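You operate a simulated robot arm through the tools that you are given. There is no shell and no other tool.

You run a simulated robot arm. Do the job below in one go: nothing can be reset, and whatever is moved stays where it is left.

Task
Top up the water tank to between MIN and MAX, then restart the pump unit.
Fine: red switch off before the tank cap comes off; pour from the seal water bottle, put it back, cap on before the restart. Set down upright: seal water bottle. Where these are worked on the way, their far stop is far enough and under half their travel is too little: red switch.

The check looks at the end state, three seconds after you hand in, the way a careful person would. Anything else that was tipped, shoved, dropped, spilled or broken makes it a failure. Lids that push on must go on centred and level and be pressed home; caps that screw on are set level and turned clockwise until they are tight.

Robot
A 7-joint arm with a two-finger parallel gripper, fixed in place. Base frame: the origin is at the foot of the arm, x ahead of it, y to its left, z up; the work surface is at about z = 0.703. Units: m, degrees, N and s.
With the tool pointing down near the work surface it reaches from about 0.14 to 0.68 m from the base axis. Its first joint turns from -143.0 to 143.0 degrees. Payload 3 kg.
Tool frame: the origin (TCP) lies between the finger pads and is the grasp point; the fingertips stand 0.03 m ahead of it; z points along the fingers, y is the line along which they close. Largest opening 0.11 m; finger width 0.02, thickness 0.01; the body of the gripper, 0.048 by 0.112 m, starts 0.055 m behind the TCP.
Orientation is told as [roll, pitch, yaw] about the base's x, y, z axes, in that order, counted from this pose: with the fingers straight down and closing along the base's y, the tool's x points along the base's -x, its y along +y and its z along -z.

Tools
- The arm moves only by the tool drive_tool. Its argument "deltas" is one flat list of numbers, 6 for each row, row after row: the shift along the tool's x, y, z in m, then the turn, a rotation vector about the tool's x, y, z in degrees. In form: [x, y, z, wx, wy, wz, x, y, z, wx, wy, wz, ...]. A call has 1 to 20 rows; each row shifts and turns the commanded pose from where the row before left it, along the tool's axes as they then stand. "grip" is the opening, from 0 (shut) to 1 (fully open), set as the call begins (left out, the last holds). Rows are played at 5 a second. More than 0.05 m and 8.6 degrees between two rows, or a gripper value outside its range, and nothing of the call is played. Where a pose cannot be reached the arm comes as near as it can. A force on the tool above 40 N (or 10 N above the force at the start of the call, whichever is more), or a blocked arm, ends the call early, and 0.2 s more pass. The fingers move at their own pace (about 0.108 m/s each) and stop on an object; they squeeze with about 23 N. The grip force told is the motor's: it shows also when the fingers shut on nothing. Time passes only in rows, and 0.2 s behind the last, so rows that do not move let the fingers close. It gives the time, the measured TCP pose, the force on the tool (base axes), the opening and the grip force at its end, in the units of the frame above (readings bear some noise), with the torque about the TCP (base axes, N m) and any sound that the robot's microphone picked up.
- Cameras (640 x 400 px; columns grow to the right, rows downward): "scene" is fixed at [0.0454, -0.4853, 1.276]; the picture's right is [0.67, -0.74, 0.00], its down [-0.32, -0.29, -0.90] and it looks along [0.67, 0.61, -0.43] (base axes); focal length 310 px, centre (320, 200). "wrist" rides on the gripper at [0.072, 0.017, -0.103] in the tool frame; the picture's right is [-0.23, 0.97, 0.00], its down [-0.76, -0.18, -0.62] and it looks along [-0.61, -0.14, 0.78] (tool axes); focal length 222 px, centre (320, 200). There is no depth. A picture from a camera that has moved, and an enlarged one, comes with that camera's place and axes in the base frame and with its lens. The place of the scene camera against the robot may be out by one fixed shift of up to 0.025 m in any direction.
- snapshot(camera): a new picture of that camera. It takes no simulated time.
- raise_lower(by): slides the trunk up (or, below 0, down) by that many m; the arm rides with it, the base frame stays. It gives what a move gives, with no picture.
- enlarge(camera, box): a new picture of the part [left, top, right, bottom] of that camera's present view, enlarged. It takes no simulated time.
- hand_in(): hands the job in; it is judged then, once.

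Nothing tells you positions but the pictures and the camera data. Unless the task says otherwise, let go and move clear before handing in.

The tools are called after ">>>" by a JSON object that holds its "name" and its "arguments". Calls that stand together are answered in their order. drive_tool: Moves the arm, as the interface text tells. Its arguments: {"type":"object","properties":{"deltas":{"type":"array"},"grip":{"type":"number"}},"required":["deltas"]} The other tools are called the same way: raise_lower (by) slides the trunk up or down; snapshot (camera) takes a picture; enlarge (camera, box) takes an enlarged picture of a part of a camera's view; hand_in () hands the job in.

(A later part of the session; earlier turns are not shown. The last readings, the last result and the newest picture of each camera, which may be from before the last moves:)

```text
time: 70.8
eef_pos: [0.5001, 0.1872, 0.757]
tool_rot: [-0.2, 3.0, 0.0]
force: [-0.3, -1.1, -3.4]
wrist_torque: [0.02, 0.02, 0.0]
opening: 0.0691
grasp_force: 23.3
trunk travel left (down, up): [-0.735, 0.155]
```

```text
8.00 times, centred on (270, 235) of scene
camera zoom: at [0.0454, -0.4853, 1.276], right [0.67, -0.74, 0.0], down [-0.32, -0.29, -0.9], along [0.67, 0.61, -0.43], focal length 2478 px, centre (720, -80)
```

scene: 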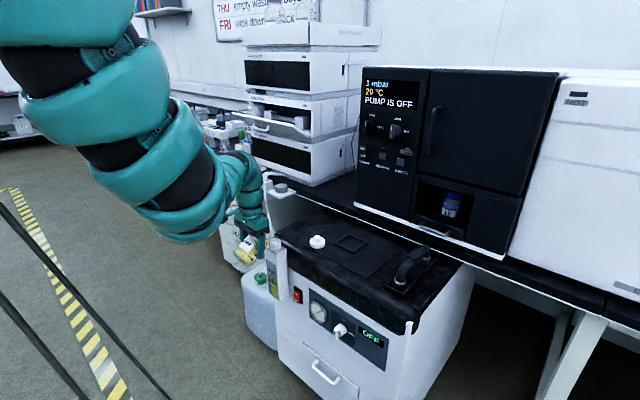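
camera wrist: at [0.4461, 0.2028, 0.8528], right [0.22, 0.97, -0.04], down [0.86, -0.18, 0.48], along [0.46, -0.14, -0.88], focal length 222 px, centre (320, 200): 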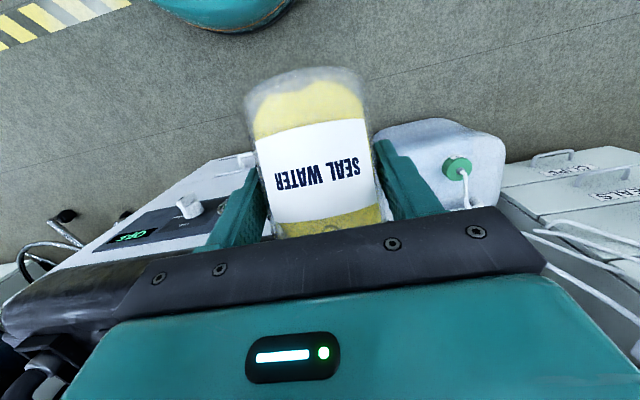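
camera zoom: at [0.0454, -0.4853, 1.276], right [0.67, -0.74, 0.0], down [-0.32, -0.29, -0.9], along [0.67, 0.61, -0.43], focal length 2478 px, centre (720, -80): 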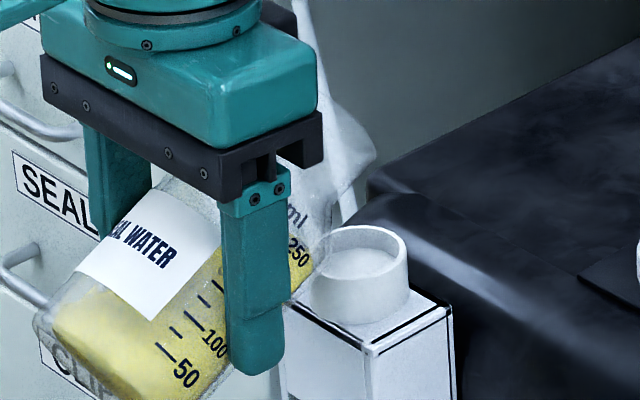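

The flow has stopped and nothing is spilled. I'll raise the trunk by 0.12 m, lower the arm to the same place as before, and bring the bottle back upright.

>>> {"name": "raise_lower", "arguments": {"by": 0.12}}

>>> {"name": "drive_tool", "arguments": {"deltas": [0, 0, 0.025, 0, 0, 0, 0, 0, 0.025, 0, 0, 0, 0, 0, 0.024, 0, 0, 0, 0, 0, 0, 0, -6, 0, 0, 0, 0, 0, -6, 0, 0, 0, 0, 0, -6, 0, 0, 0, 0, 0, -6, 0, 0, 0, 0, 0, -6, 0], "grip": 0}}

>>> {"name": "snapshot", "arguments": {"camera": "scene"}}

```text
time: 72.3
eef_pos: [0.5025, 0.1855, 0.8772]
tool_rot: [-0.2, 3.0, 0.0]
force: [1.3, -1.0, -3.2]
wrist_torque: [-0.06, 0.01, 0.04]
opening: 0.0689
grasp_force: 22.9
trunk travel left (down, up): [-0.855, 0.035]
```

```text
time: 74.1
eef_pos: [0.498, 0.1868, 0.8035]
tool_rot: [-0.1, -27.1, 0.1]
force: [0.5, 0.5, -2.6]
wrist_torque: [0.05, 0.05, 0.02]
opening: 0.0691
grasp_force: 23.1
trunk travel left (down, up): [-0.855, 0.035]
```

```text
taken
```

scene: 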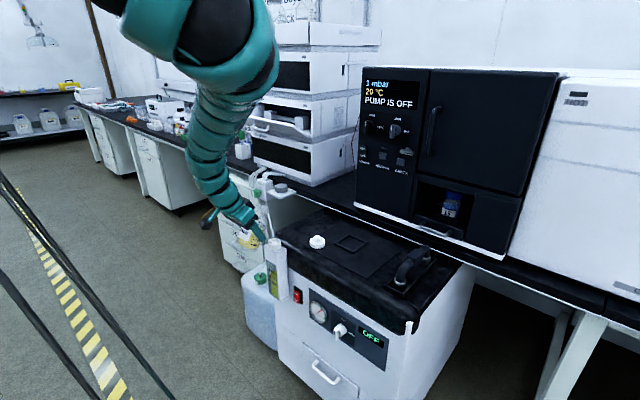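

>>> {"name": "drive_tool", "arguments": {"deltas": [0, 0, 0, 0, -6, 0, 0, 0, 0, 0, -6, 0, 0, 0, 0, 0, -6, 0, 0, 0, 0, 0, -6, 0, 0, 0, 0, 0, -6, 0, 0, 0, 0, 0, -3, 0, 0, 0, 0, 0, 0, 0], "grip": 0}}

>>> {"name": "snapshot", "arguments": {"camera": "scene"}}

>>> {"name": "snapshot", "arguments": {"camera": "wrist"}}

>>> {"name": "enlarge", "arguments": {"camera": "scene", "box": [200, 170, 330, 290]}}

```text
time: 75.7
eef_pos: [0.4981, 0.1856, 0.8031]
tool_rot: [-0.2, -60.0, 0.3]
force: [0.1, 0.6, -2.8]
wrist_torque: [0.01, 0.01, 0.04]
opening: 0.0693
grasp_force: 23.1
trunk travel left (down, up): [-0.855, 0.035]
```

```text
taken
```

scene: 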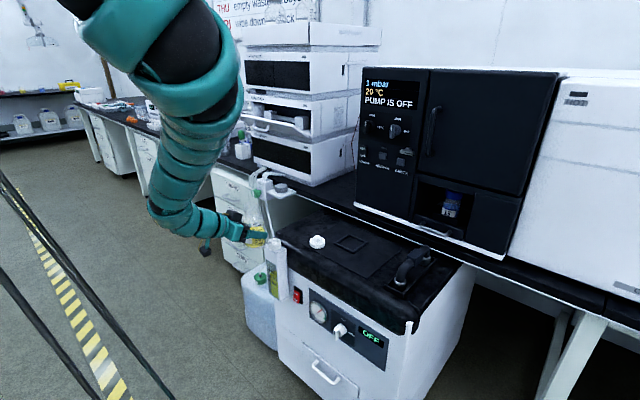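

```text
taken
camera wrist: at [0.3712, 0.2031, 0.7917], right [0.11, 0.97, 0.2], down [-0.16, -0.18, 0.97], along [0.98, -0.14, 0.13], focal length 222 px, centre (320, 200)
```

wrist: 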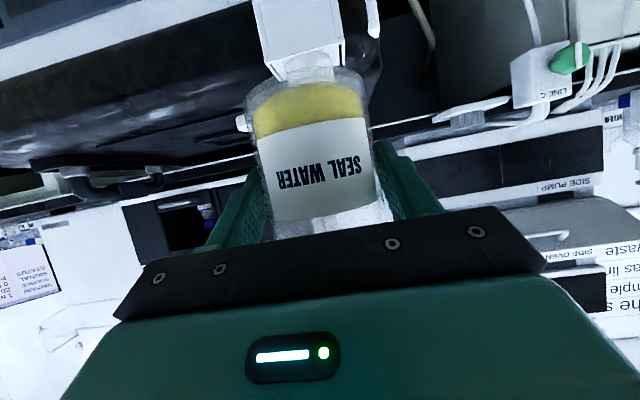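

```text
3.33 times, centred on (265, 230) of scene
camera zoom: at [0.0454, -0.4853, 1.276], right [0.67, -0.74, 0.0], down [-0.32, -0.29, -0.9], along [0.67, 0.61, -0.43], focal length 1032 px, centre (503, 100)
```

zoom: 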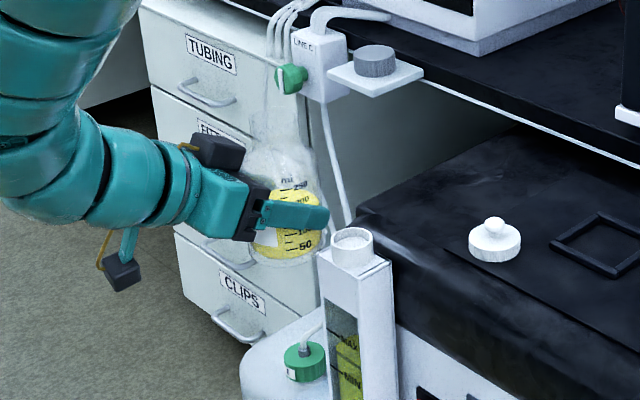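

The bottle is upright again with no slip in the grip. Retracing the carry path back towards its original spot.

>>> {"name": "drive_tool", "arguments": {"deltas": [-0.0125, -0.0239, 0.0217, 0, 0, 0, -0.0125, -0.0239, 0.0217, 0, 0, 0, -0.0125, -0.0239, 0.0217, 0, 0, 0, -0.0125, -0.0239, 0.0217, 0, 0, 0, -0.0183, -0.0215, 0.0188, 0, 0, 0, -0.0183, -0.0215, 0.0188, 0, 0, 0, -0.0183, -0.0215, 0.0188, 0, 0, 0, -0.0183, -0.0215, 0.0188, 0, 0, 0], "grip": 0}}

>>> {"name": "snapshot", "arguments": {"camera": "scene"}}

```text
time: 77.5
eef_pos: [0.7014, 0.0067, 0.8306]
tool_rot: [-0.1, -59.9, 0.1]
force: [-0.7, 0.1, -3.0]
wrist_torque: [0.0, 0.04, -0.01]
opening: 0.0688
grasp_force: 23.0
trunk travel left (down, up): [-0.855, 0.035]
```

```text
taken
```

scene: 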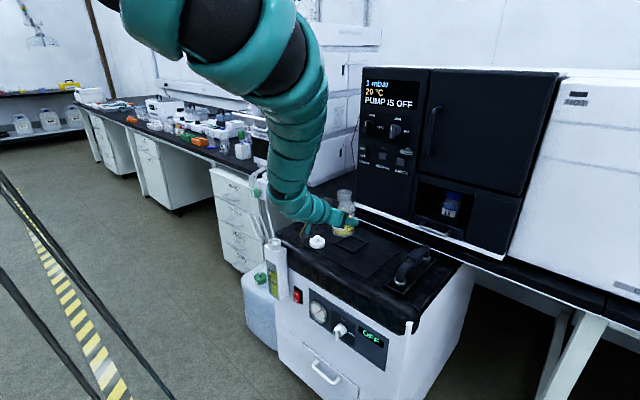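

>>> {"name": "drive_tool", "arguments": {"deltas": [-0.0183, -0.0215, 0.0188, 0, 0, 0, -0.0183, -0.0215, 0.0188, 0, 0, 0, -0.0183, -0.0215, 0.0188, 0, 0, 0, -0.0183, -0.0225, 0.0188, 0, 0, 0], "grip": 0}}

>>> {"name": "snapshot", "arguments": {"camera": "wrist"}}

>>> {"name": "enlarge", "arguments": {"camera": "scene", "box": [280, 140, 440, 280]}}

```text
time: 78.5
eef_pos: [0.8013, -0.0808, 0.8538]
tool_rot: [-0.2, -60.0, 0.3]
force: [0.2, 0.2, -3.5]
wrist_torque: [0.01, 0.04, 0.02]
opening: 0.0689
grasp_force: 22.9
trunk travel left (down, up): [-0.855, 0.035]
```

```text
taken
camera wrist: at [0.6753, -0.0654, 0.8428], right [0.11, 0.97, 0.19], down [-0.16, -0.18, 0.97], along [0.98, -0.14, 0.14], focal length 222 px, centre (320, 200)
```

wrist: 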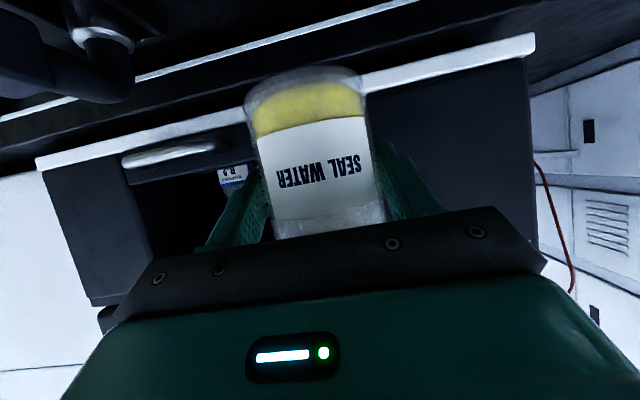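

```text
2.86 times, centred on (360, 210) of scene
camera zoom: at [0.0454, -0.4853, 1.276], right [0.67, -0.74, 0.0], down [-0.32, -0.29, -0.9], along [0.67, 0.61, -0.43], focal length 885 px, centre (206, 171)
```

zoom: 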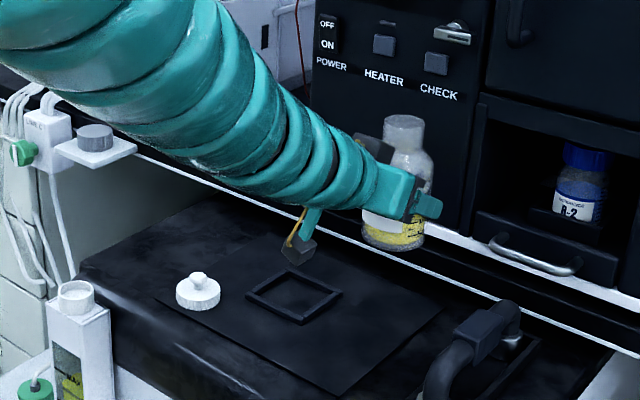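

Lowering the trunk by 0.08 m, then I'll set the bottle down gently at its original place.

>>> {"name": "raise_lower", "arguments": {"by": -0.08}}

>>> {"name": "drive_tool", "arguments": {"deltas": [0.0078, -0.0005, 0.0067, 0, 0, 0, 0.0026, 0, 0.0015, 0, 0, 0], "grip": 0}}

>>> {"name": "enlarge", "arguments": {"camera": "scene", "box": [310, 170, 430, 270]}}

>>> {"name": "snapshot", "arguments": {"camera": "wrist"}}

```text
time: 79.7
eef_pos: [0.8014, -0.08, 0.7735]
tool_rot: [-0.2, -60.0, 0.2]
force: [0.3, 0.4, -3.4]
wrist_torque: [0.01, 0.01, -0.01]
opening: 0.0687
grasp_force: 23.0
trunk travel left (down, up): [-0.775, 0.115]
```

```text
time: 80.3
eef_pos: [0.8032, -0.0801, 0.7616]
tool_rot: [-0.1, -59.9, 0.2]
force: [1.3, 0.0, -3.0]
wrist_torque: [-0.01, 0.02, 0.06]
opening: 0.0687
grasp_force: 22.7
trunk travel left (down, up): [-0.775, 0.115]
```

```text
4.00 times, centred on (370, 220) of scene
camera zoom: at [0.0454, -0.4853, 1.276], right [0.67, -0.74, 0.0], down [-0.32, -0.29, -0.9], along [0.67, 0.61, -0.43], focal length 1239 px, centre (120, 120)
```

zoom: 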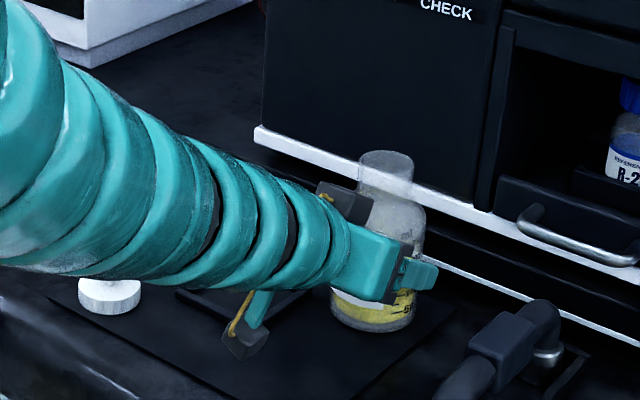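

```text
taken
camera wrist: at [0.6768, -0.0646, 0.7499], right [0.11, 0.97, 0.2], down [-0.16, -0.18, 0.97], along [0.98, -0.14, 0.14], focal length 222 px, centre (320, 200)
```

wrist: 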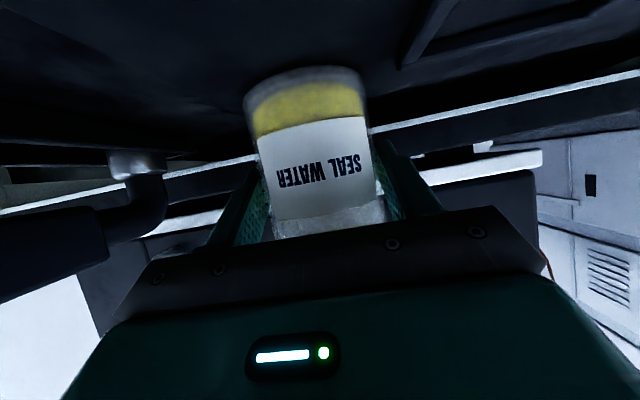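

About 4 mm left to the surface. Lowering in 1 mm steps.

>>> {"name": "drive_tool", "arguments": {"deltas": [0.0009, -0.0007, 0.0005, 0, 0, 0, 0.0009, -0.0007, 0.0005, 0, 0, 0, 0.0009, 0, 0.0005, 0, 0, 0], "grip": 0}}

```text
time: 81.1
eef_pos: [0.803, -0.0825, 0.761]
tool_rot: [-0.2, -60.2, 0.2]
force: [-0.6, 1.4, 6.9]
wrist_torque: [0.31, -0.28, 0.09]
opening: 0.0691
grasp_force: 23.3
trunk travel left (down, up): [-0.775, 0.115]
```

Contact is felt (about 10 N up). Let me look closely before releasing.

>>> {"name": "enlarge", "arguments": {"camera": "scene", "box": [370, 210, 410, 260]}}

>>> {"name": "enlarge", "arguments": {"camera": "wrist", "box": [220, 50, 400, 180]}}

```text
8.00 times, centred on (390, 235) of scene
camera zoom: at [0.0454, -0.4853, 1.276], right [0.67, -0.74, 0.0], down [-0.32, -0.29, -0.9], along [0.67, 0.61, -0.43], focal length 2478 px, centre (-240, -80)
```

zoom: 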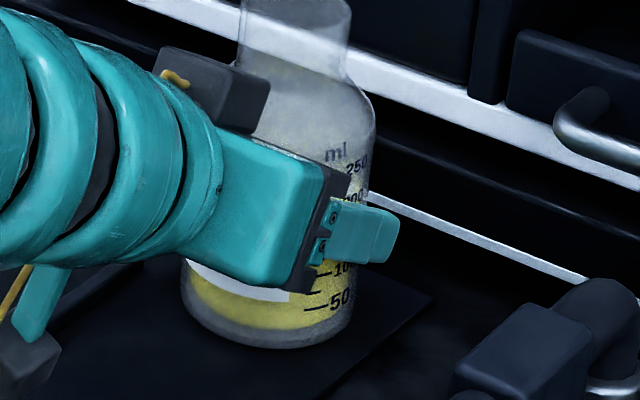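

```text
3.08 times, centred on (310, 115) of wrist
camera zoom: at [0.6767, -0.0658, 0.7487], right [0.11, 0.97, 0.2], down [-0.16, -0.18, 0.97], along [0.98, -0.14, 0.14], focal length 684 px, centre (351, 462)
```

zoom: 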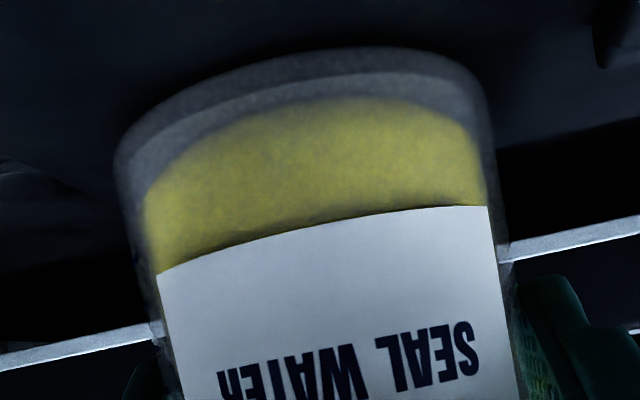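

The bottle is very nearly upright and touching at one edge of its base. I'll ease down 1 mm more so it seats flat, then release.

>>> {"name": "drive_tool", "arguments": {"deltas": [0.0009, 0, 0.0005, 0, 0, 0, 0.0004, 0, 0.0003, 0, 0, 0], "grip": 0}}

>>> {"name": "enlarge", "arguments": {"camera": "scene", "box": [370, 210, 410, 260]}}

```text
time: 81.7
eef_pos: [0.803, -0.0827, 0.7592]
tool_rot: [-0.3, -60.3, 0.2]
force: [1.8, 1.2, 13.2]
wrist_torque: [0.22, -0.19, 0.1]
opening: 0.0694
grasp_force: 23.3
trunk travel left (down, up): [-0.775, 0.115]
```

```text
8.00 times, centred on (390, 235) of scene
camera zoom: at [0.0454, -0.4853, 1.276], right [0.67, -0.74, 0.0], down [-0.32, -0.29, -0.9], along [0.67, 0.61, -0.43], focal length 2478 px, centre (-240, -80)
```

zoom: 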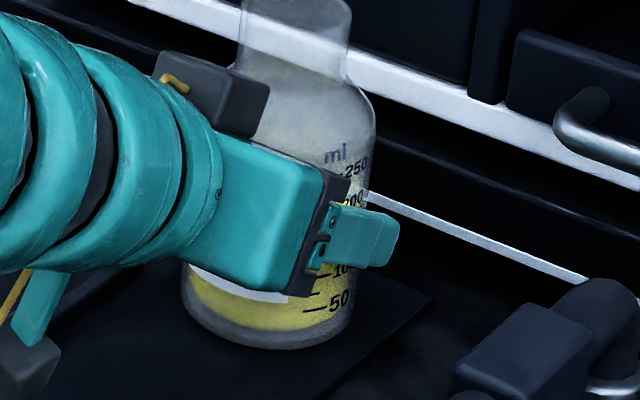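

The base now bears more evenly. Releasing the bottle.

>>> {"name": "drive_tool", "arguments": {"deltas": [0, 0, 0, 0, 0, 0, 0, 0, 0, 0, 0, 0, 0, 0, 0, 0, 0, 0], "grip": 1}}

>>> {"name": "enlarge", "arguments": {"camera": "scene", "box": [370, 210, 410, 260]}}

>>> {"name": "snapshot", "arguments": {"camera": "wrist"}}

```text
time: 82.5
eef_pos: [0.8016, -0.0821, 0.7564]
tool_rot: [-0.2, -60.0, 0.0]
force: [-0.3, -0.2, 0.1]
wrist_torque: [0.03, 0.0, 0.04]
opening: 0.1099
grasp_force: 0.1
trunk travel left (down, up): [-0.775, 0.115]
```

```text
8.00 times, centred on (390, 235) of scene
camera zoom: at [0.0454, -0.4853, 1.276], right [0.67, -0.74, 0.0], down [-0.32, -0.29, -0.9], along [0.67, 0.61, -0.43], focal length 2478 px, centre (-240, -80)
```

zoom: 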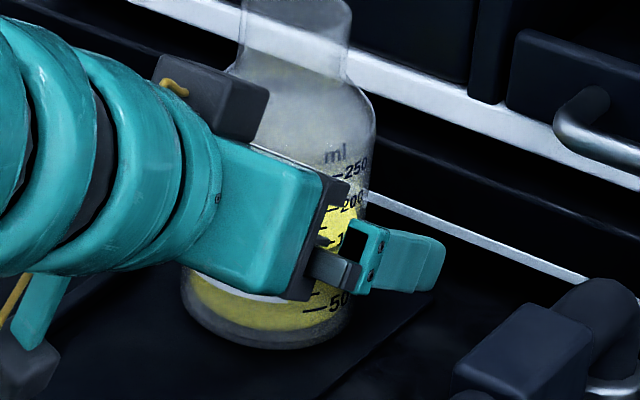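

```text
taken
camera wrist: at [0.676, -0.066, 0.7457], right [0.11, 0.97, 0.2], down [-0.16, -0.18, 0.97], along [0.98, -0.14, 0.14], focal length 222 px, centre (320, 200)
```

wrist: 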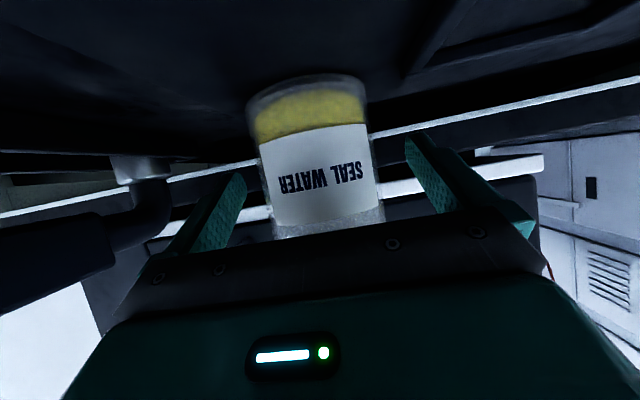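

The bottle stands upright. Backing straight out along -x.

>>> {"name": "drive_tool", "arguments": {"deltas": [0.01, 0, -0.0173, 0, 0, 0, 0.0175, 0, -0.0303, 0, 0, 0, 0.0175, 0, -0.0303, 0, 0, 0, 0.0125, 0, -0.0217, 0, 0, 0], "grip": 1}}

>>> {"name": "snapshot", "arguments": {"camera": "scene"}}

>>> {"name": "snapshot", "arguments": {"camera": "wrist"}}

```text
time: 83.5
eef_pos: [0.6856, -0.0827, 0.7567]
tool_rot: [-0.8, -60.1, 0.9]
force: [-0.7, -1.2, 1.1]
wrist_torque: [0.01, 0.02, -0.01]
opening: 0.11
grasp_force: 0.1
out of reach, approached as far as the arm can: row 3
trunk travel left (down, up): [-0.775, 0.115]
```

```text
taken
```

scene: 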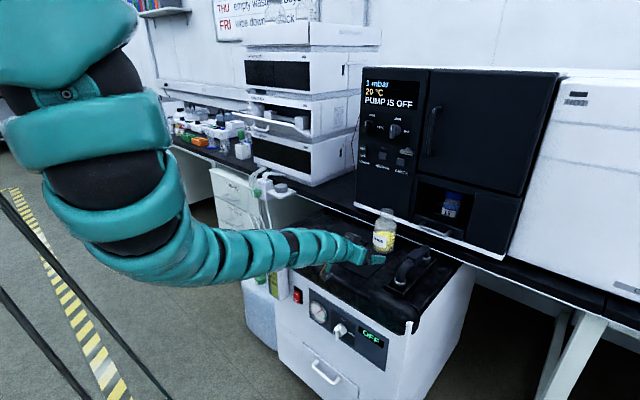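

```text
taken
camera wrist: at [0.5602, -0.0668, 0.7457], right [0.11, 0.98, 0.19], down [-0.16, -0.17, 0.97], along [0.98, -0.14, 0.14], focal length 222 px, centre (320, 200)
```

wrist: 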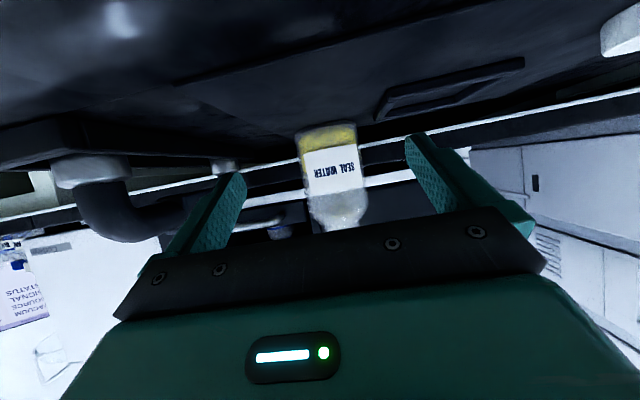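

The arm's elbow swung lower while backing out, but nothing was touched (force stays near zero). I'll raise everything with the trunk and check the scene.

>>> {"name": "raise_lower", "arguments": {"by": 0.1}}

>>> {"name": "snapshot", "arguments": {"camera": "scene"}}

>>> {"name": "enlarge", "arguments": {"camera": "scene", "box": [240, 190, 440, 320]}}

```text
time: 84.8
eef_pos: [0.6854, -0.0825, 0.8557]
tool_rot: [-0.1, -60.1, 0.2]
force: [-0.1, -0.4, 0.1]
wrist_torque: [0.0, 0.01, 0.02]
opening: 0.1102
grasp_force: 0.1
trunk travel left (down, up): [-0.875, 0.015]
```

```text
taken
```

scene: 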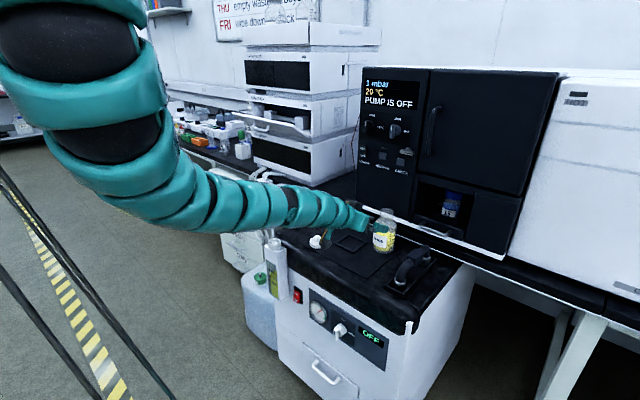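

```text
3.08 times, centred on (340, 255) of scene
camera zoom: at [0.0454, -0.4853, 1.276], right [0.67, -0.74, 0.0], down [-0.32, -0.29, -0.9], along [0.67, 0.61, -0.43], focal length 953 px, centre (258, 31)
```

zoom: 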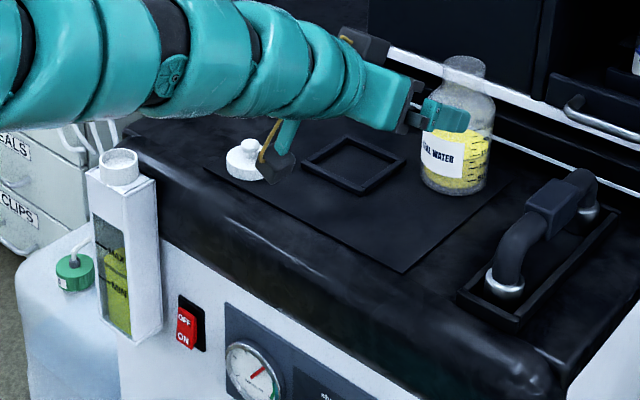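

The bottle is upright in its place, and the cap and tank are undisturbed. Next I swing the tool back to pointing down, above the cap at (0.68, 0.09).

>>> {"name": "drive_tool", "arguments": {"deltas": [-0.0013, 0.0215, -0.0037, 0, 7.5, 0, -0.0009, 0.0215, -0.0038, 0, 7.5, 0, -0.0004, 0.0215, -0.0039, 0, 7.5, 0, 0.0002, 0.0215, -0.0039, 0, 7.5, 0, 0.0007, 0.0215, -0.0039, 0, 7.5, 0, 0.0012, 0.0215, -0.0038, 0, 7.5, 0, 0.0016, 0.0215, -0.0035, 0, 7.5, 0, 0.0021, 0.0215, -0.0033, 0, 7.5, 0], "grip": 0.75}}

>>> {"name": "snapshot", "arguments": {"camera": "scene"}}

>>> {"name": "snapshot", "arguments": {"camera": "wrist"}}

```text
time: 86.6
eef_pos: [0.6754, 0.0717, 0.8786]
tool_rot: [0.4, 0.4, -1.9]
force: [4.9, -11.1, -0.4]
wrist_torque: [0.82, 0.35, -0.05]
opening: 0.0825
grasp_force: 0.1
trunk travel left (down, up): [-0.875, 0.015]
```

```text
taken
```

scene: 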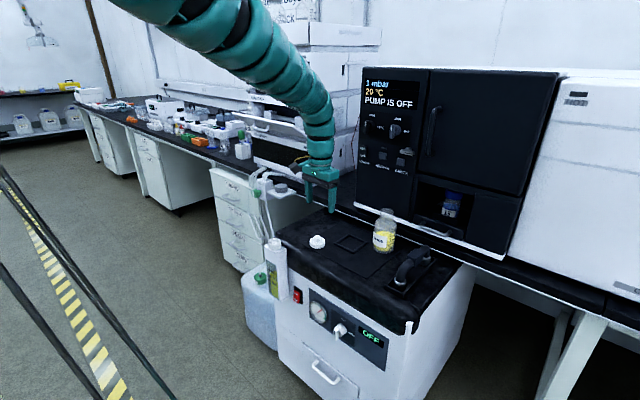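

```text
taken
camera wrist: at [0.6044, 0.0904, 0.9829], right [0.26, 0.97, 0.0], down [0.76, -0.21, 0.62], along [0.6, -0.16, -0.79], focal length 222 px, centre (320, 200)
```

wrist: 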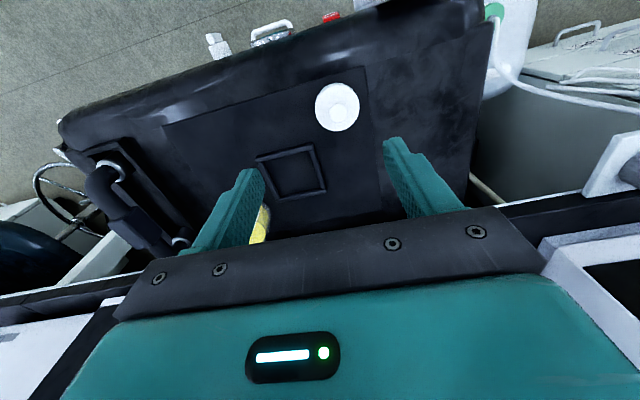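

A lateral force of 11 N was reported, so I'll hold still and see whether it was only the motion.

>>> {"name": "drive_tool", "arguments": {"deltas": [0, 0, 0, 0, 0, 0, 0, 0, 0, 0, 0, 0], "grip": 0.75}}

>>> {"name": "enlarge", "arguments": {"camera": "wrist", "box": [280, 60, 400, 150]}}

>>> {"name": "enlarge", "arguments": {"camera": "scene", "box": [260, 100, 440, 270]}}

```text
time: 87.2
eef_pos: [0.667, 0.0905, 0.8794]
tool_rot: [-0.1, 0.0, 0.1]
force: [-0.3, 0.0, -0.5]
wrist_torque: [-0.01, 0.0, 0.0]
opening: 0.0824
grasp_force: 0.0
trunk travel left (down, up): [-0.875, 0.015]
```

```text
4.44 times, centred on (340, 105) of wrist
camera zoom: at [0.5946, 0.1078, 0.9828], right [0.23, 0.97, 0.0], down [0.76, -0.18, 0.62], along [0.61, -0.14, -0.78], focal length 987 px, centre (231, 622)
```

zoom: 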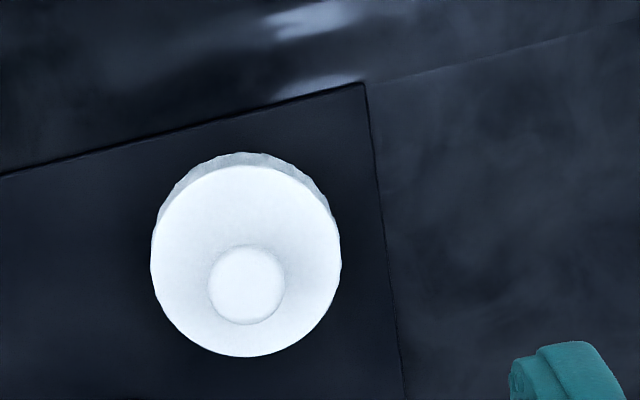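

```text
2.35 times, centred on (350, 185) of scene
camera zoom: at [0.0454, -0.4853, 1.276], right [0.67, -0.74, 0.0], down [-0.32, -0.29, -0.9], along [0.67, 0.61, -0.43], focal length 729 px, centre (249, 235)
```

zoom: 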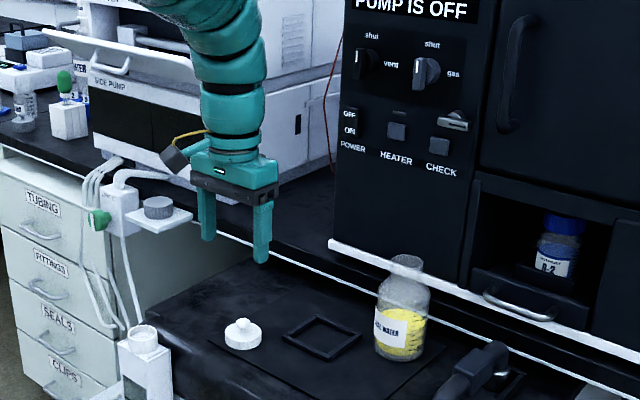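

It was only a motion transient; forces are now zero. The cap is at about (0.684, 0.091). I'll position above it with extra height and lower the trunk by 0.2 m.

>>> {"name": "drive_tool", "arguments": {"deltas": [-0.006, 0, -0.028, 0, 0, 0, -0.006, 0, -0.028, 0, 0, 0, -0.005, 0.0005, -0.028, 0, 0, 0, 0, 0, 0, 0, 0, 0], "grip": 0.75}}

>>> {"name": "raise_lower", "arguments": {"by": -0.2}}

>>> {"name": "snapshot", "arguments": {"camera": "wrist"}}

>>> {"name": "enlarge", "arguments": {"camera": "scene", "box": [270, 180, 360, 260]}}

```text
time: 88.2
eef_pos: [0.6831, 0.092, 0.962]
tool_rot: [-0.1, 0.2, 0.1]
force: [0.4, 1.1, 0.3]
wrist_torque: [0.02, -0.01, 0.01]
opening: 0.0822
grasp_force: 0.2
trunk travel left (down, up): [-0.875, 0.015]
```

```text
time: 90.4
eef_pos: [0.6825, 0.0914, 0.7634]
tool_rot: [-0.2, 0.0, 0.1]
force: [0.0, -0.5, -0.4]
wrist_torque: [0.02, 0.01, 0.02]
opening: 0.0823
grasp_force: 0.0
trunk travel left (down, up): [-0.675, 0.215]
```

```text
taken
camera wrist: at [0.6104, 0.108, 0.866], right [0.23, 0.97, 0.0], down [0.76, -0.18, 0.62], along [0.61, -0.14, -0.78], focal length 222 px, centre (320, 200)
```

wrist: 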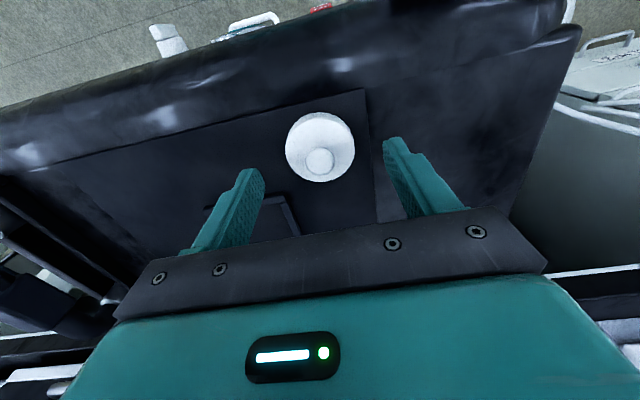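

```text
5.00 times, centred on (315, 220) of scene
camera zoom: at [0.0454, -0.4853, 1.276], right [0.67, -0.74, 0.0], down [-0.32, -0.29, -0.9], along [0.67, 0.61, -0.43], focal length 1549 px, centre (345, 100)
```

zoom: 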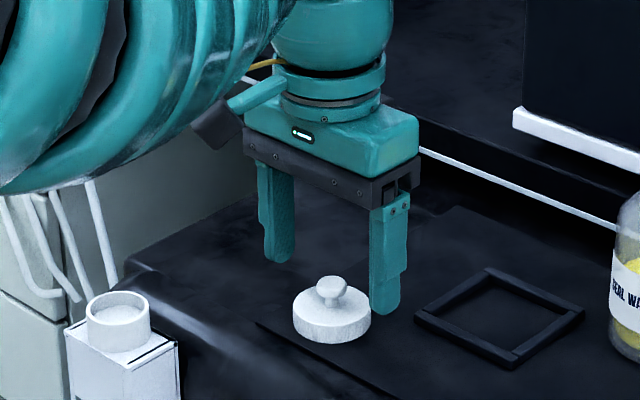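

The cap is centred between the fingers at (0.682, 0.0915). Descending to grip its skirt.

>>> {"name": "drive_tool", "arguments": {"deltas": [0, 0.0005, 0.012, 0, 0, 0, 0, 0, 0.01, 0, 0, 0, 0, 0, 0.005, 0, 0, 0], "grip": 0.75}}

>>> {"name": "enlarge", "arguments": {"camera": "wrist", "box": [200, 80, 460, 240]}}

>>> {"name": "enlarge", "arguments": {"camera": "scene", "box": [285, 210, 345, 255]}}

```text
time: 91.2
eef_pos: [0.6839, 0.0931, 0.7356]
tool_rot: [0.0, 0.0, 0.1]
force: [0.2, -0.7, -0.3]
wrist_torque: [0.01, -0.02, -0.05]
opening: 0.0827
grasp_force: 0.0
trunk travel left (down, up): [-0.675, 0.215]
```

```text
2.46 times, centred on (330, 160) of wrist
camera zoom: at [0.6113, 0.1093, 0.8389], right [0.23, 0.97, 0.0], down [0.76, -0.18, 0.62], along [0.61, -0.14, -0.78], focal length 547 px, centre (295, 298)
```

zoom: 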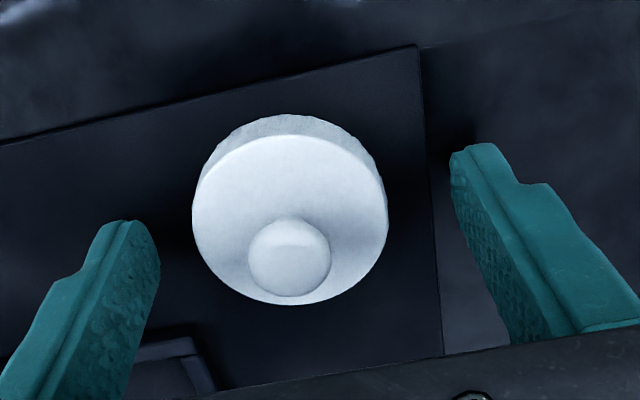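

```text
8.89 times, centred on (315, 232) of scene
camera zoom: at [0.0454, -0.4853, 1.276], right [0.67, -0.74, 0.0], down [-0.32, -0.29, -0.9], along [0.67, 0.61, -0.43], focal length 2753 px, centre (364, -89)
```

zoom: 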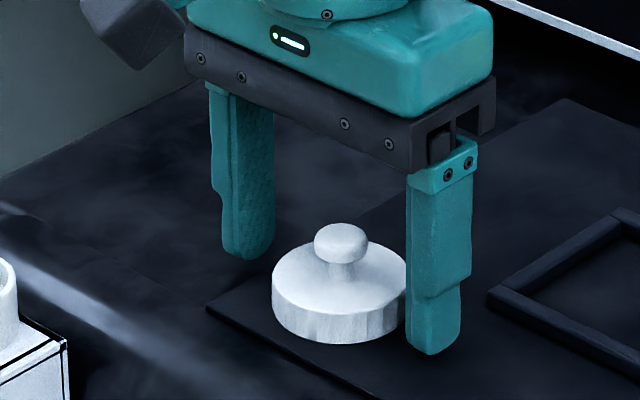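

>>> {"name": "drive_tool", "arguments": {"deltas": [0.001, -0.001, 0, 0, 0, 0, 0, 0, 0, 0, 0, 0, 0, 0, 0, 0, 0, 0, 0, 0, 0, 0, 0, 0], "grip": 0}}

>>> {"name": "enlarge", "arguments": {"camera": "wrist", "box": [200, 80, 460, 240]}}

>>> {"name": "enlarge", "arguments": {"camera": "scene", "box": [285, 210, 345, 255]}}

```text
time: 92.2
eef_pos: [0.6827, 0.091, 0.7348]
tool_rot: [-0.1, 0.0, 0.1]
force: [0.3, 0.4, 0.2]
wrist_torque: [0.02, -0.05, 0.01]
opening: 0.0497
grasp_force: 23.6
trunk travel left (down, up): [-0.675, 0.215]
```

```text
2.46 times, centred on (330, 160) of wrist
camera zoom: at [0.6103, 0.108, 0.8392], right [0.23, 0.97, 0.0], down [0.76, -0.18, 0.62], along [0.61, -0.14, -0.78], focal length 547 px, centre (295, 298)
```

zoom: 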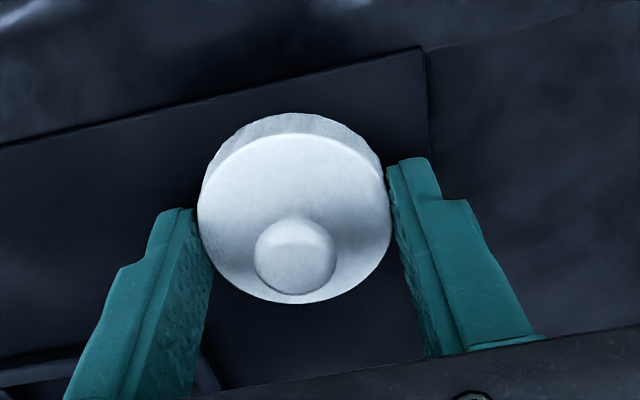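

```text
8.89 times, centred on (315, 232) of scene
camera zoom: at [0.0454, -0.4853, 1.276], right [0.67, -0.74, 0.0], down [-0.32, -0.29, -0.9], along [0.67, 0.61, -0.43], focal length 2753 px, centre (364, -89)
```

zoom: 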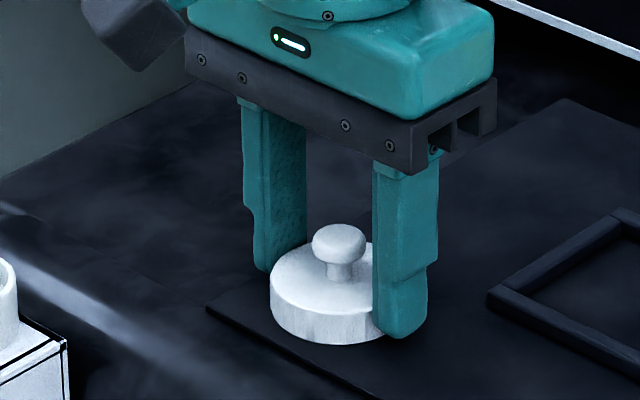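

The cap is gripped (0.0497 m). Lifting it and heading to the tank at a safe height.

>>> {"name": "drive_tool", "arguments": {"deltas": [0, 0, -0.01, 0, 0, 0, 0, 0, -0.025, 0, 0, 0, 0, 0, -0.03, 0, 0, 0, 0.03, 0.02, 0, 0, 0, 0, 0.03, 0.025, 0, 0, 0, 0, 0.03, 0.025, 0, 0, 0, 0, 0.025, 0.025, 0, 0, 0, 0], "grip": 0}}

>>> {"name": "snapshot", "arguments": {"camera": "wrist"}}

>>> {"name": "enlarge", "arguments": {"camera": "scene", "box": [240, 180, 340, 260]}}

```text
time: 93.8
eef_pos: [0.5673, 0.1849, 0.8009]
tool_rot: [-0.1, -0.1, 0.0]
force: [-0.2, -0.8, -0.5]
wrist_torque: [0.02, 0.03, 0.01]
opening: 0.0498
grasp_force: 23.0
trunk travel left (down, up): [-0.675, 0.215]
```

```text
taken
camera wrist: at [0.494, 0.2019, 0.9041], right [0.23, 0.97, 0.0], down [0.76, -0.18, 0.62], along [0.61, -0.14, -0.78], focal length 222 px, centre (320, 200)
```

wrist: 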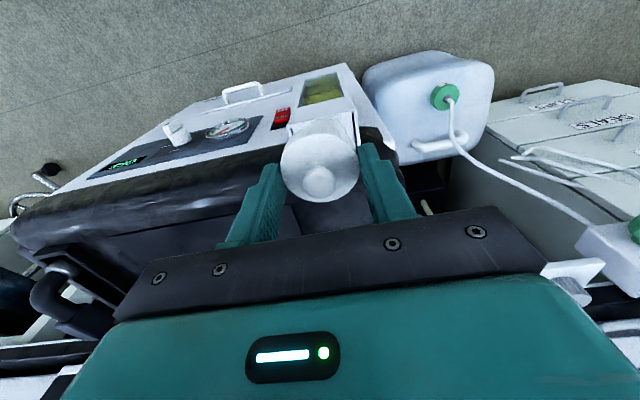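

```text
5.00 times, centred on (290, 220) of scene
camera zoom: at [0.0454, -0.4853, 1.276], right [0.67, -0.74, 0.0], down [-0.32, -0.29, -0.9], along [0.67, 0.61, -0.43], focal length 1549 px, centre (470, 100)
```

zoom: 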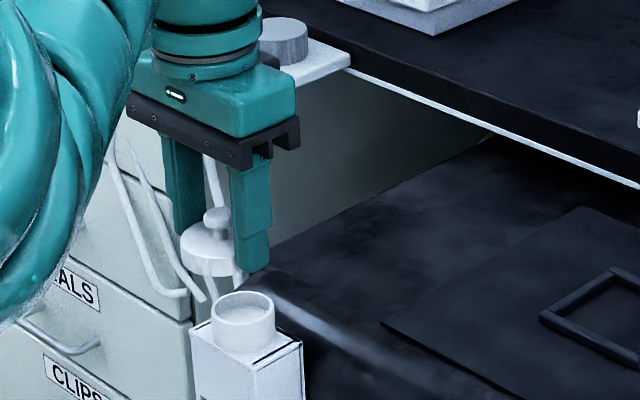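

I'll move slightly forward so the wrist camera can look almost straight down on the open neck for an exact centre.

>>> {"name": "drive_tool", "arguments": {"deltas": [-0.0365, 0, 0, 0, 0, 0, -0.0365, 0, 0, 0, 0, 0, 0, 0, 0, 0, 0, 0], "grip": 0}}

>>> {"name": "snapshot", "arguments": {"camera": "wrist"}}

>>> {"name": "enlarge", "arguments": {"camera": "wrist", "box": [260, 10, 360, 110]}}

>>> {"name": "enlarge", "arguments": {"camera": "wrist", "box": [260, 110, 380, 220]}}

```text
time: 94.6
eef_pos: [0.6397, 0.1846, 0.8005]
tool_rot: [-0.1, 0.0, 0.0]
force: [-0.2, -0.1, 0.3]
wrist_torque: [0.01, 0.03, 0.03]
opening: 0.0495
grasp_force: 22.8
trunk travel left (down, up): [-0.675, 0.215]
```

```text
taken
camera wrist: at [0.5671, 0.2012, 0.9035], right [0.23, 0.97, 0.0], down [0.76, -0.18, 0.62], along [0.61, -0.14, -0.78], focal length 222 px, centre (320, 200)
```

wrist: 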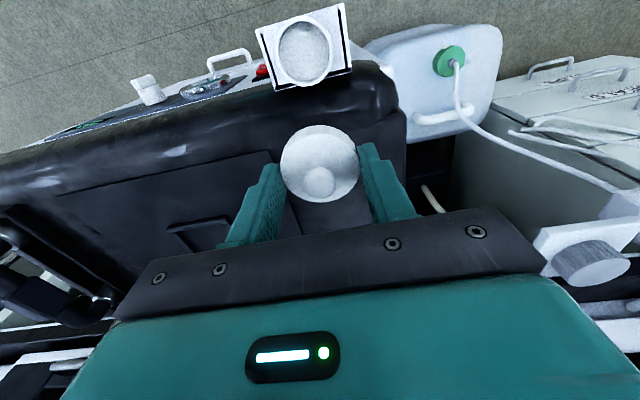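

```text
4.00 times, centred on (310, 60) of wrist
camera zoom: at [0.5671, 0.2012, 0.9035], right [0.23, 0.97, 0.0], down [0.76, -0.18, 0.62], along [0.61, -0.14, -0.78], focal length 888 px, centre (360, 760)
```

zoom: 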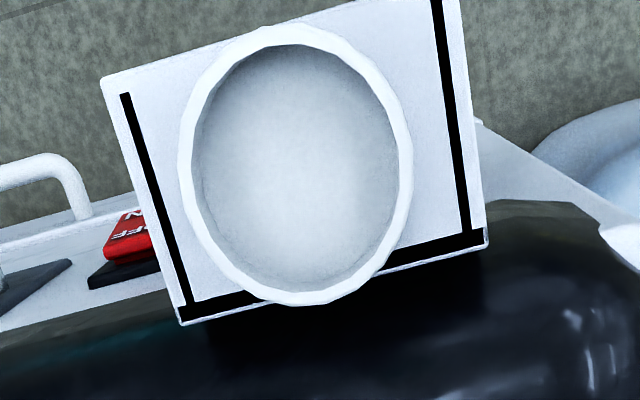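

```text
3.64 times, centred on (320, 165) of wrist
camera zoom: at [0.5671, 0.2012, 0.9035], right [0.23, 0.97, 0.0], down [0.76, -0.18, 0.62], along [0.61, -0.14, -0.78], focal length 808 px, centre (320, 327)
```

zoom: 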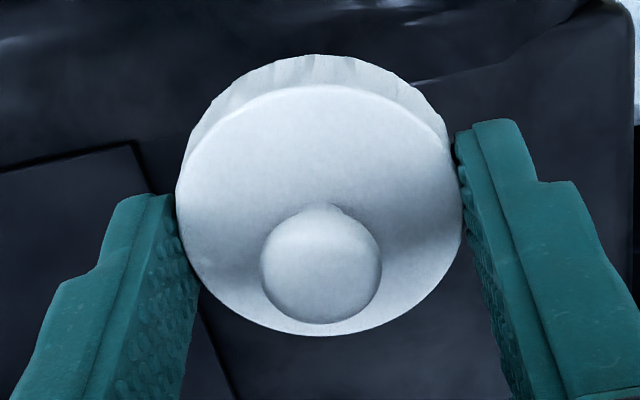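

The neck centre is (0.5815, 0.187) and the cap sits about 2 mm ahead of the TCP in my grip. I'll move so the cap is centred over the neck (TCP ≈ (0.579, 0.1868)) and lower to just above it.

>>> {"name": "drive_tool", "arguments": {"deltas": [0.03, 0.0012, 0, 0, 0, 0, 0.0301, 0.0013, 0, 0, 0, 0, 0, 0, 0.02, 0, 0, 0, 0, 0, 0.017, 0, 0, 0, 0, 0, 0, 0, 0, 0], "grip": 0}}

>>> {"name": "enlarge", "arguments": {"camera": "wrist", "box": [260, 100, 380, 210]}}

>>> {"name": "enlarge", "arguments": {"camera": "scene", "box": [255, 215, 295, 260]}}

```text
time: 95.8
eef_pos: [0.5811, 0.1892, 0.765]
tool_rot: [-0.1, 0.0, 0.1]
force: [0.2, 0.0, -0.8]
wrist_torque: [0.01, 0.0, 0.02]
opening: 0.0495
grasp_force: 23.4
trunk travel left (down, up): [-0.675, 0.215]
```

```text
3.64 times, centred on (320, 155) of wrist
camera zoom: at [0.5071, 0.2058, 0.8677], right [0.23, 0.97, 0.0], down [0.76, -0.18, 0.62], along [0.61, -0.14, -0.78], focal length 808 px, centre (320, 364)
```

zoom: 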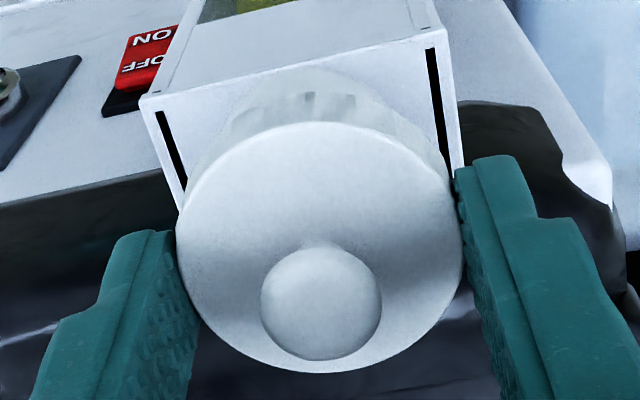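

```text
8.89 times, centred on (275, 238) of scene
camera zoom: at [0.0454, -0.4853, 1.276], right [0.67, -0.74, 0.0], down [-0.32, -0.29, -0.9], along [0.67, 0.61, -0.43], focal length 2753 px, centre (720, -133)
```

zoom: 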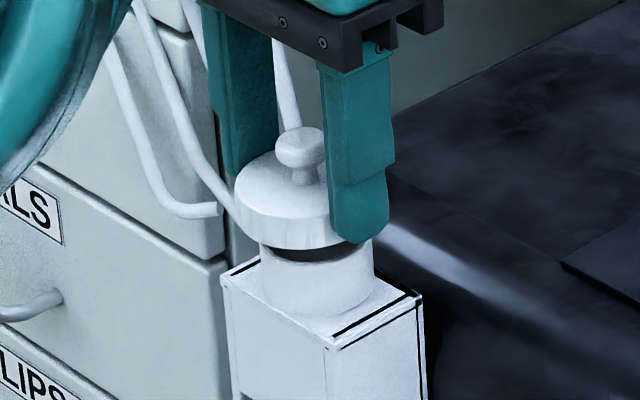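

The camera shows the TCP 2 mm too far in +y. I'll correct that and re-inspect the alignment.

>>> {"name": "drive_tool", "arguments": {"deltas": [0, -0.002, 0, 0, 0, 0, 0, 0, 0, 0, 0, 0], "grip": 0}}

>>> {"name": "enlarge", "arguments": {"camera": "wrist", "box": [280, 105, 360, 155]}}

>>> {"name": "enlarge", "arguments": {"camera": "scene", "box": [260, 220, 292, 250]}}

```text
time: 96.4
eef_pos: [0.58, 0.1872, 0.7656]
tool_rot: [-0.1, 0.0, 0.1]
force: [-0.6, -0.8, -0.4]
wrist_torque: [0.02, 0.02, 0.0]
opening: 0.0495
grasp_force: 22.9
trunk travel left (down, up): [-0.675, 0.215]
```

```text
8.00 times, centred on (320, 130) of wrist
camera zoom: at [0.5073, 0.2034, 0.8674], right [0.23, 0.97, 0.0], down [0.76, -0.18, 0.62], along [0.61, -0.14, -0.78], focal length 1777 px, centre (320, 760)
```

zoom: 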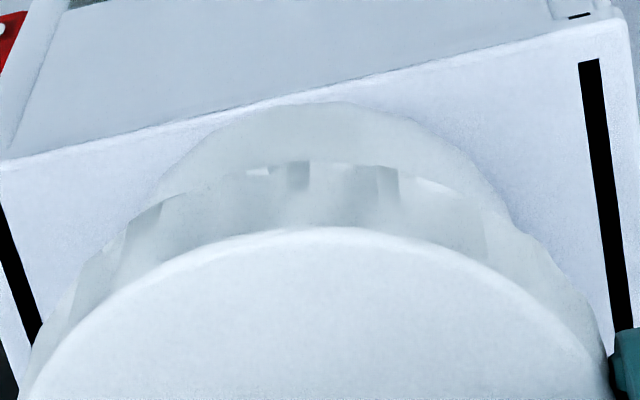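

```text
13.33 times, centred on (276, 235) of scene
camera zoom: at [0.0454, -0.4853, 1.276], right [0.67, -0.74, 0.0], down [-0.32, -0.29, -0.9], along [0.67, 0.61, -0.43], focal length 4130 px, centre (907, -267)
```

zoom: 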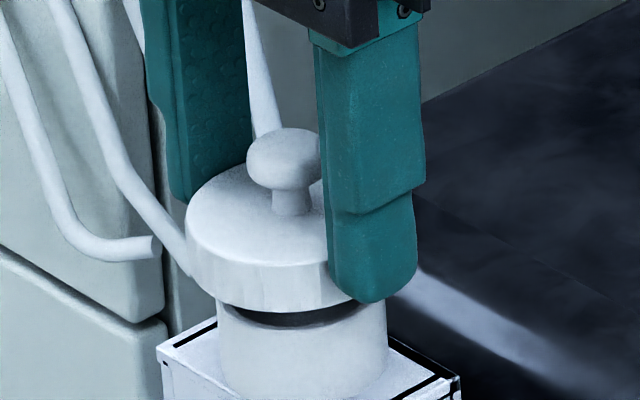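

The cap looks centred to within about 1–2 mm. I'll nudge 1 mm forward and lower towards the ring in small steps, watching the force.

>>> {"name": "drive_tool", "arguments": {"deltas": [-0.0012, 0.0004, 0.004, 0, 0, 0, 0, 0, 0.004, 0, 0, 0, 0, 0, 0.002, 0, 0, 0], "grip": 0}}

>>> {"name": "enlarge", "arguments": {"camera": "scene", "box": [260, 220, 292, 250]}}

```text
time: 97.2
eef_pos: [0.5787, 0.1871, 0.7542]
tool_rot: [-0.2, 0.0, 0.1]
force: [-0.2, 0.3, -0.1]
wrist_torque: [0.0, -0.02, 0.0]
opening: 0.0495
grasp_force: 23.0
trunk travel left (down, up): [-0.675, 0.215]
```

```text
13.33 times, centred on (276, 235) of scene
camera zoom: at [0.0454, -0.4853, 1.276], right [0.67, -0.74, 0.0], down [-0.32, -0.29, -0.9], along [0.67, 0.61, -0.43], focal length 4130 px, centre (907, -267)
```

zoom: 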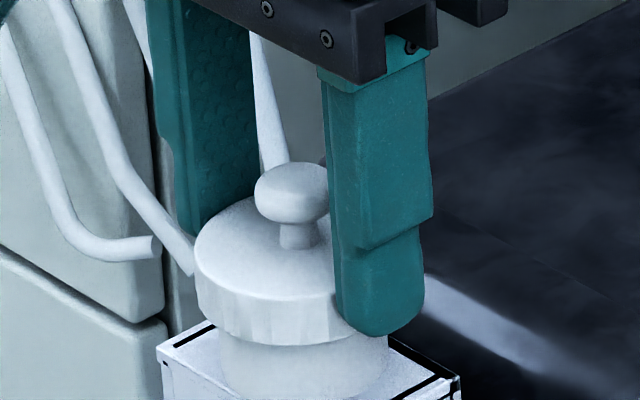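

Now well aligned in the scene view, with no contact yet. Lowering further in small steps.

>>> {"name": "drive_tool", "arguments": {"deltas": [0, 0, 0.002, 0, 0, 0, 0, 0, 0.002, 0, 0, 0, 0, 0, 0.002, 0, 0, 0], "grip": 0}}

>>> {"name": "enlarge", "arguments": {"camera": "scene", "box": [260, 220, 292, 250]}}

```text
time: 98.0
eef_pos: [0.5819, 0.1861, 0.7462]
tool_rot: [-0.1, 0.0, 0.1]
force: [-0.3, -0.1, 0.4]
wrist_torque: [0.03, 0.01, -0.02]
opening: 0.0496
grasp_force: 23.1
trunk travel left (down, up): [-0.675, 0.215]
```

```text
13.33 times, centred on (276, 235) of scene
camera zoom: at [0.0454, -0.4853, 1.276], right [0.67, -0.74, 0.0], down [-0.32, -0.29, -0.9], along [0.67, 0.61, -0.43], focal length 4130 px, centre (907, -267)
```

zoom: 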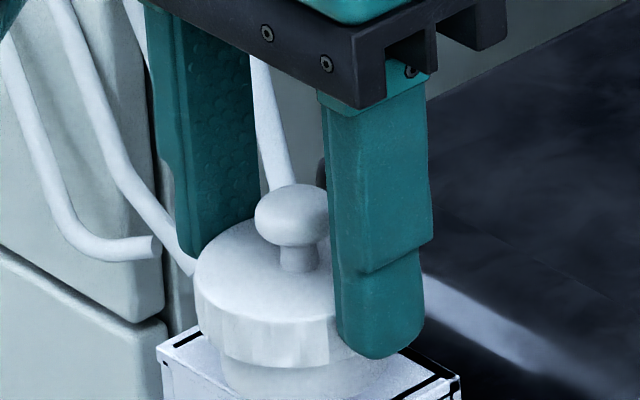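

No contact yet; by comparison with the first picture about 2 mm remain. Continuing in 1 mm steps.

>>> {"name": "drive_tool", "arguments": {"deltas": [0, 0, 0.001, 0, 0, 0, 0, 0, 0.001, 0, 0, 0, 0, 0, 0, 0, 0, 0], "grip": 0}}

>>> {"name": "enlarge", "arguments": {"camera": "scene", "box": [260, 220, 292, 250]}}

```text
time: 98.8
eef_pos: [0.5806, 0.1867, 0.7453]
tool_rot: [-0.1, 0.0, 0.2]
force: [0.5, -0.8, -0.7]
wrist_torque: [0.01, 0.0, -0.01]
opening: 0.0497
grasp_force: 22.8
trunk travel left (down, up): [-0.675, 0.215]
```

```text
13.33 times, centred on (276, 235) of scene
camera zoom: at [0.0454, -0.4853, 1.276], right [0.67, -0.74, 0.0], down [-0.32, -0.29, -0.9], along [0.67, 0.61, -0.43], focal length 4130 px, centre (907, -267)
```

zoom: 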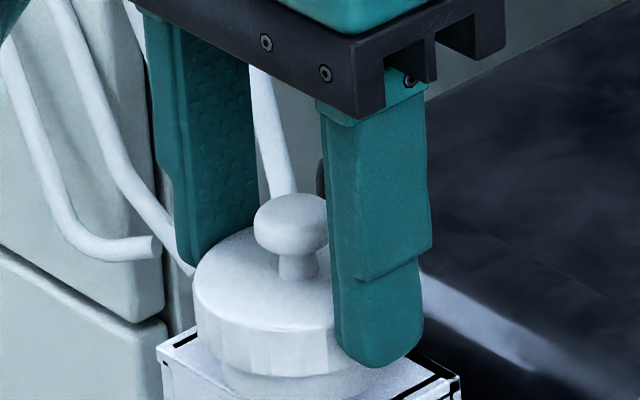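

>>> {"name": "drive_tool", "arguments": {"deltas": [0, 0, 0.001, 0, 0, 0, 0, 0, 0.001, 0, 0, 0, 0, 0, 0, 0, 0, 0], "grip": 0}}

>>> {"name": "enlarge", "arguments": {"camera": "scene", "box": [260, 220, 292, 250]}}

```text
time: 99.6
eef_pos: [0.5815, 0.1871, 0.7439]
tool_rot: [0.0, 0.1, 0.2]
force: [-0.9, -0.9, 0.1]
wrist_torque: [0.01, 0.0, 0.01]
opening: 0.0498
grasp_force: 22.9
trunk travel left (down, up): [-0.675, 0.215]
```

```text
13.33 times, centred on (276, 235) of scene
camera zoom: at [0.0454, -0.4853, 1.276], right [0.67, -0.74, 0.0], down [-0.32, -0.29, -0.9], along [0.67, 0.61, -0.43], focal length 4130 px, centre (907, -267)
```

zoom: 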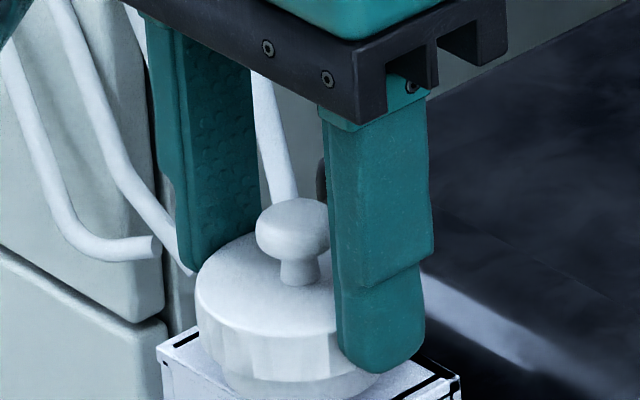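

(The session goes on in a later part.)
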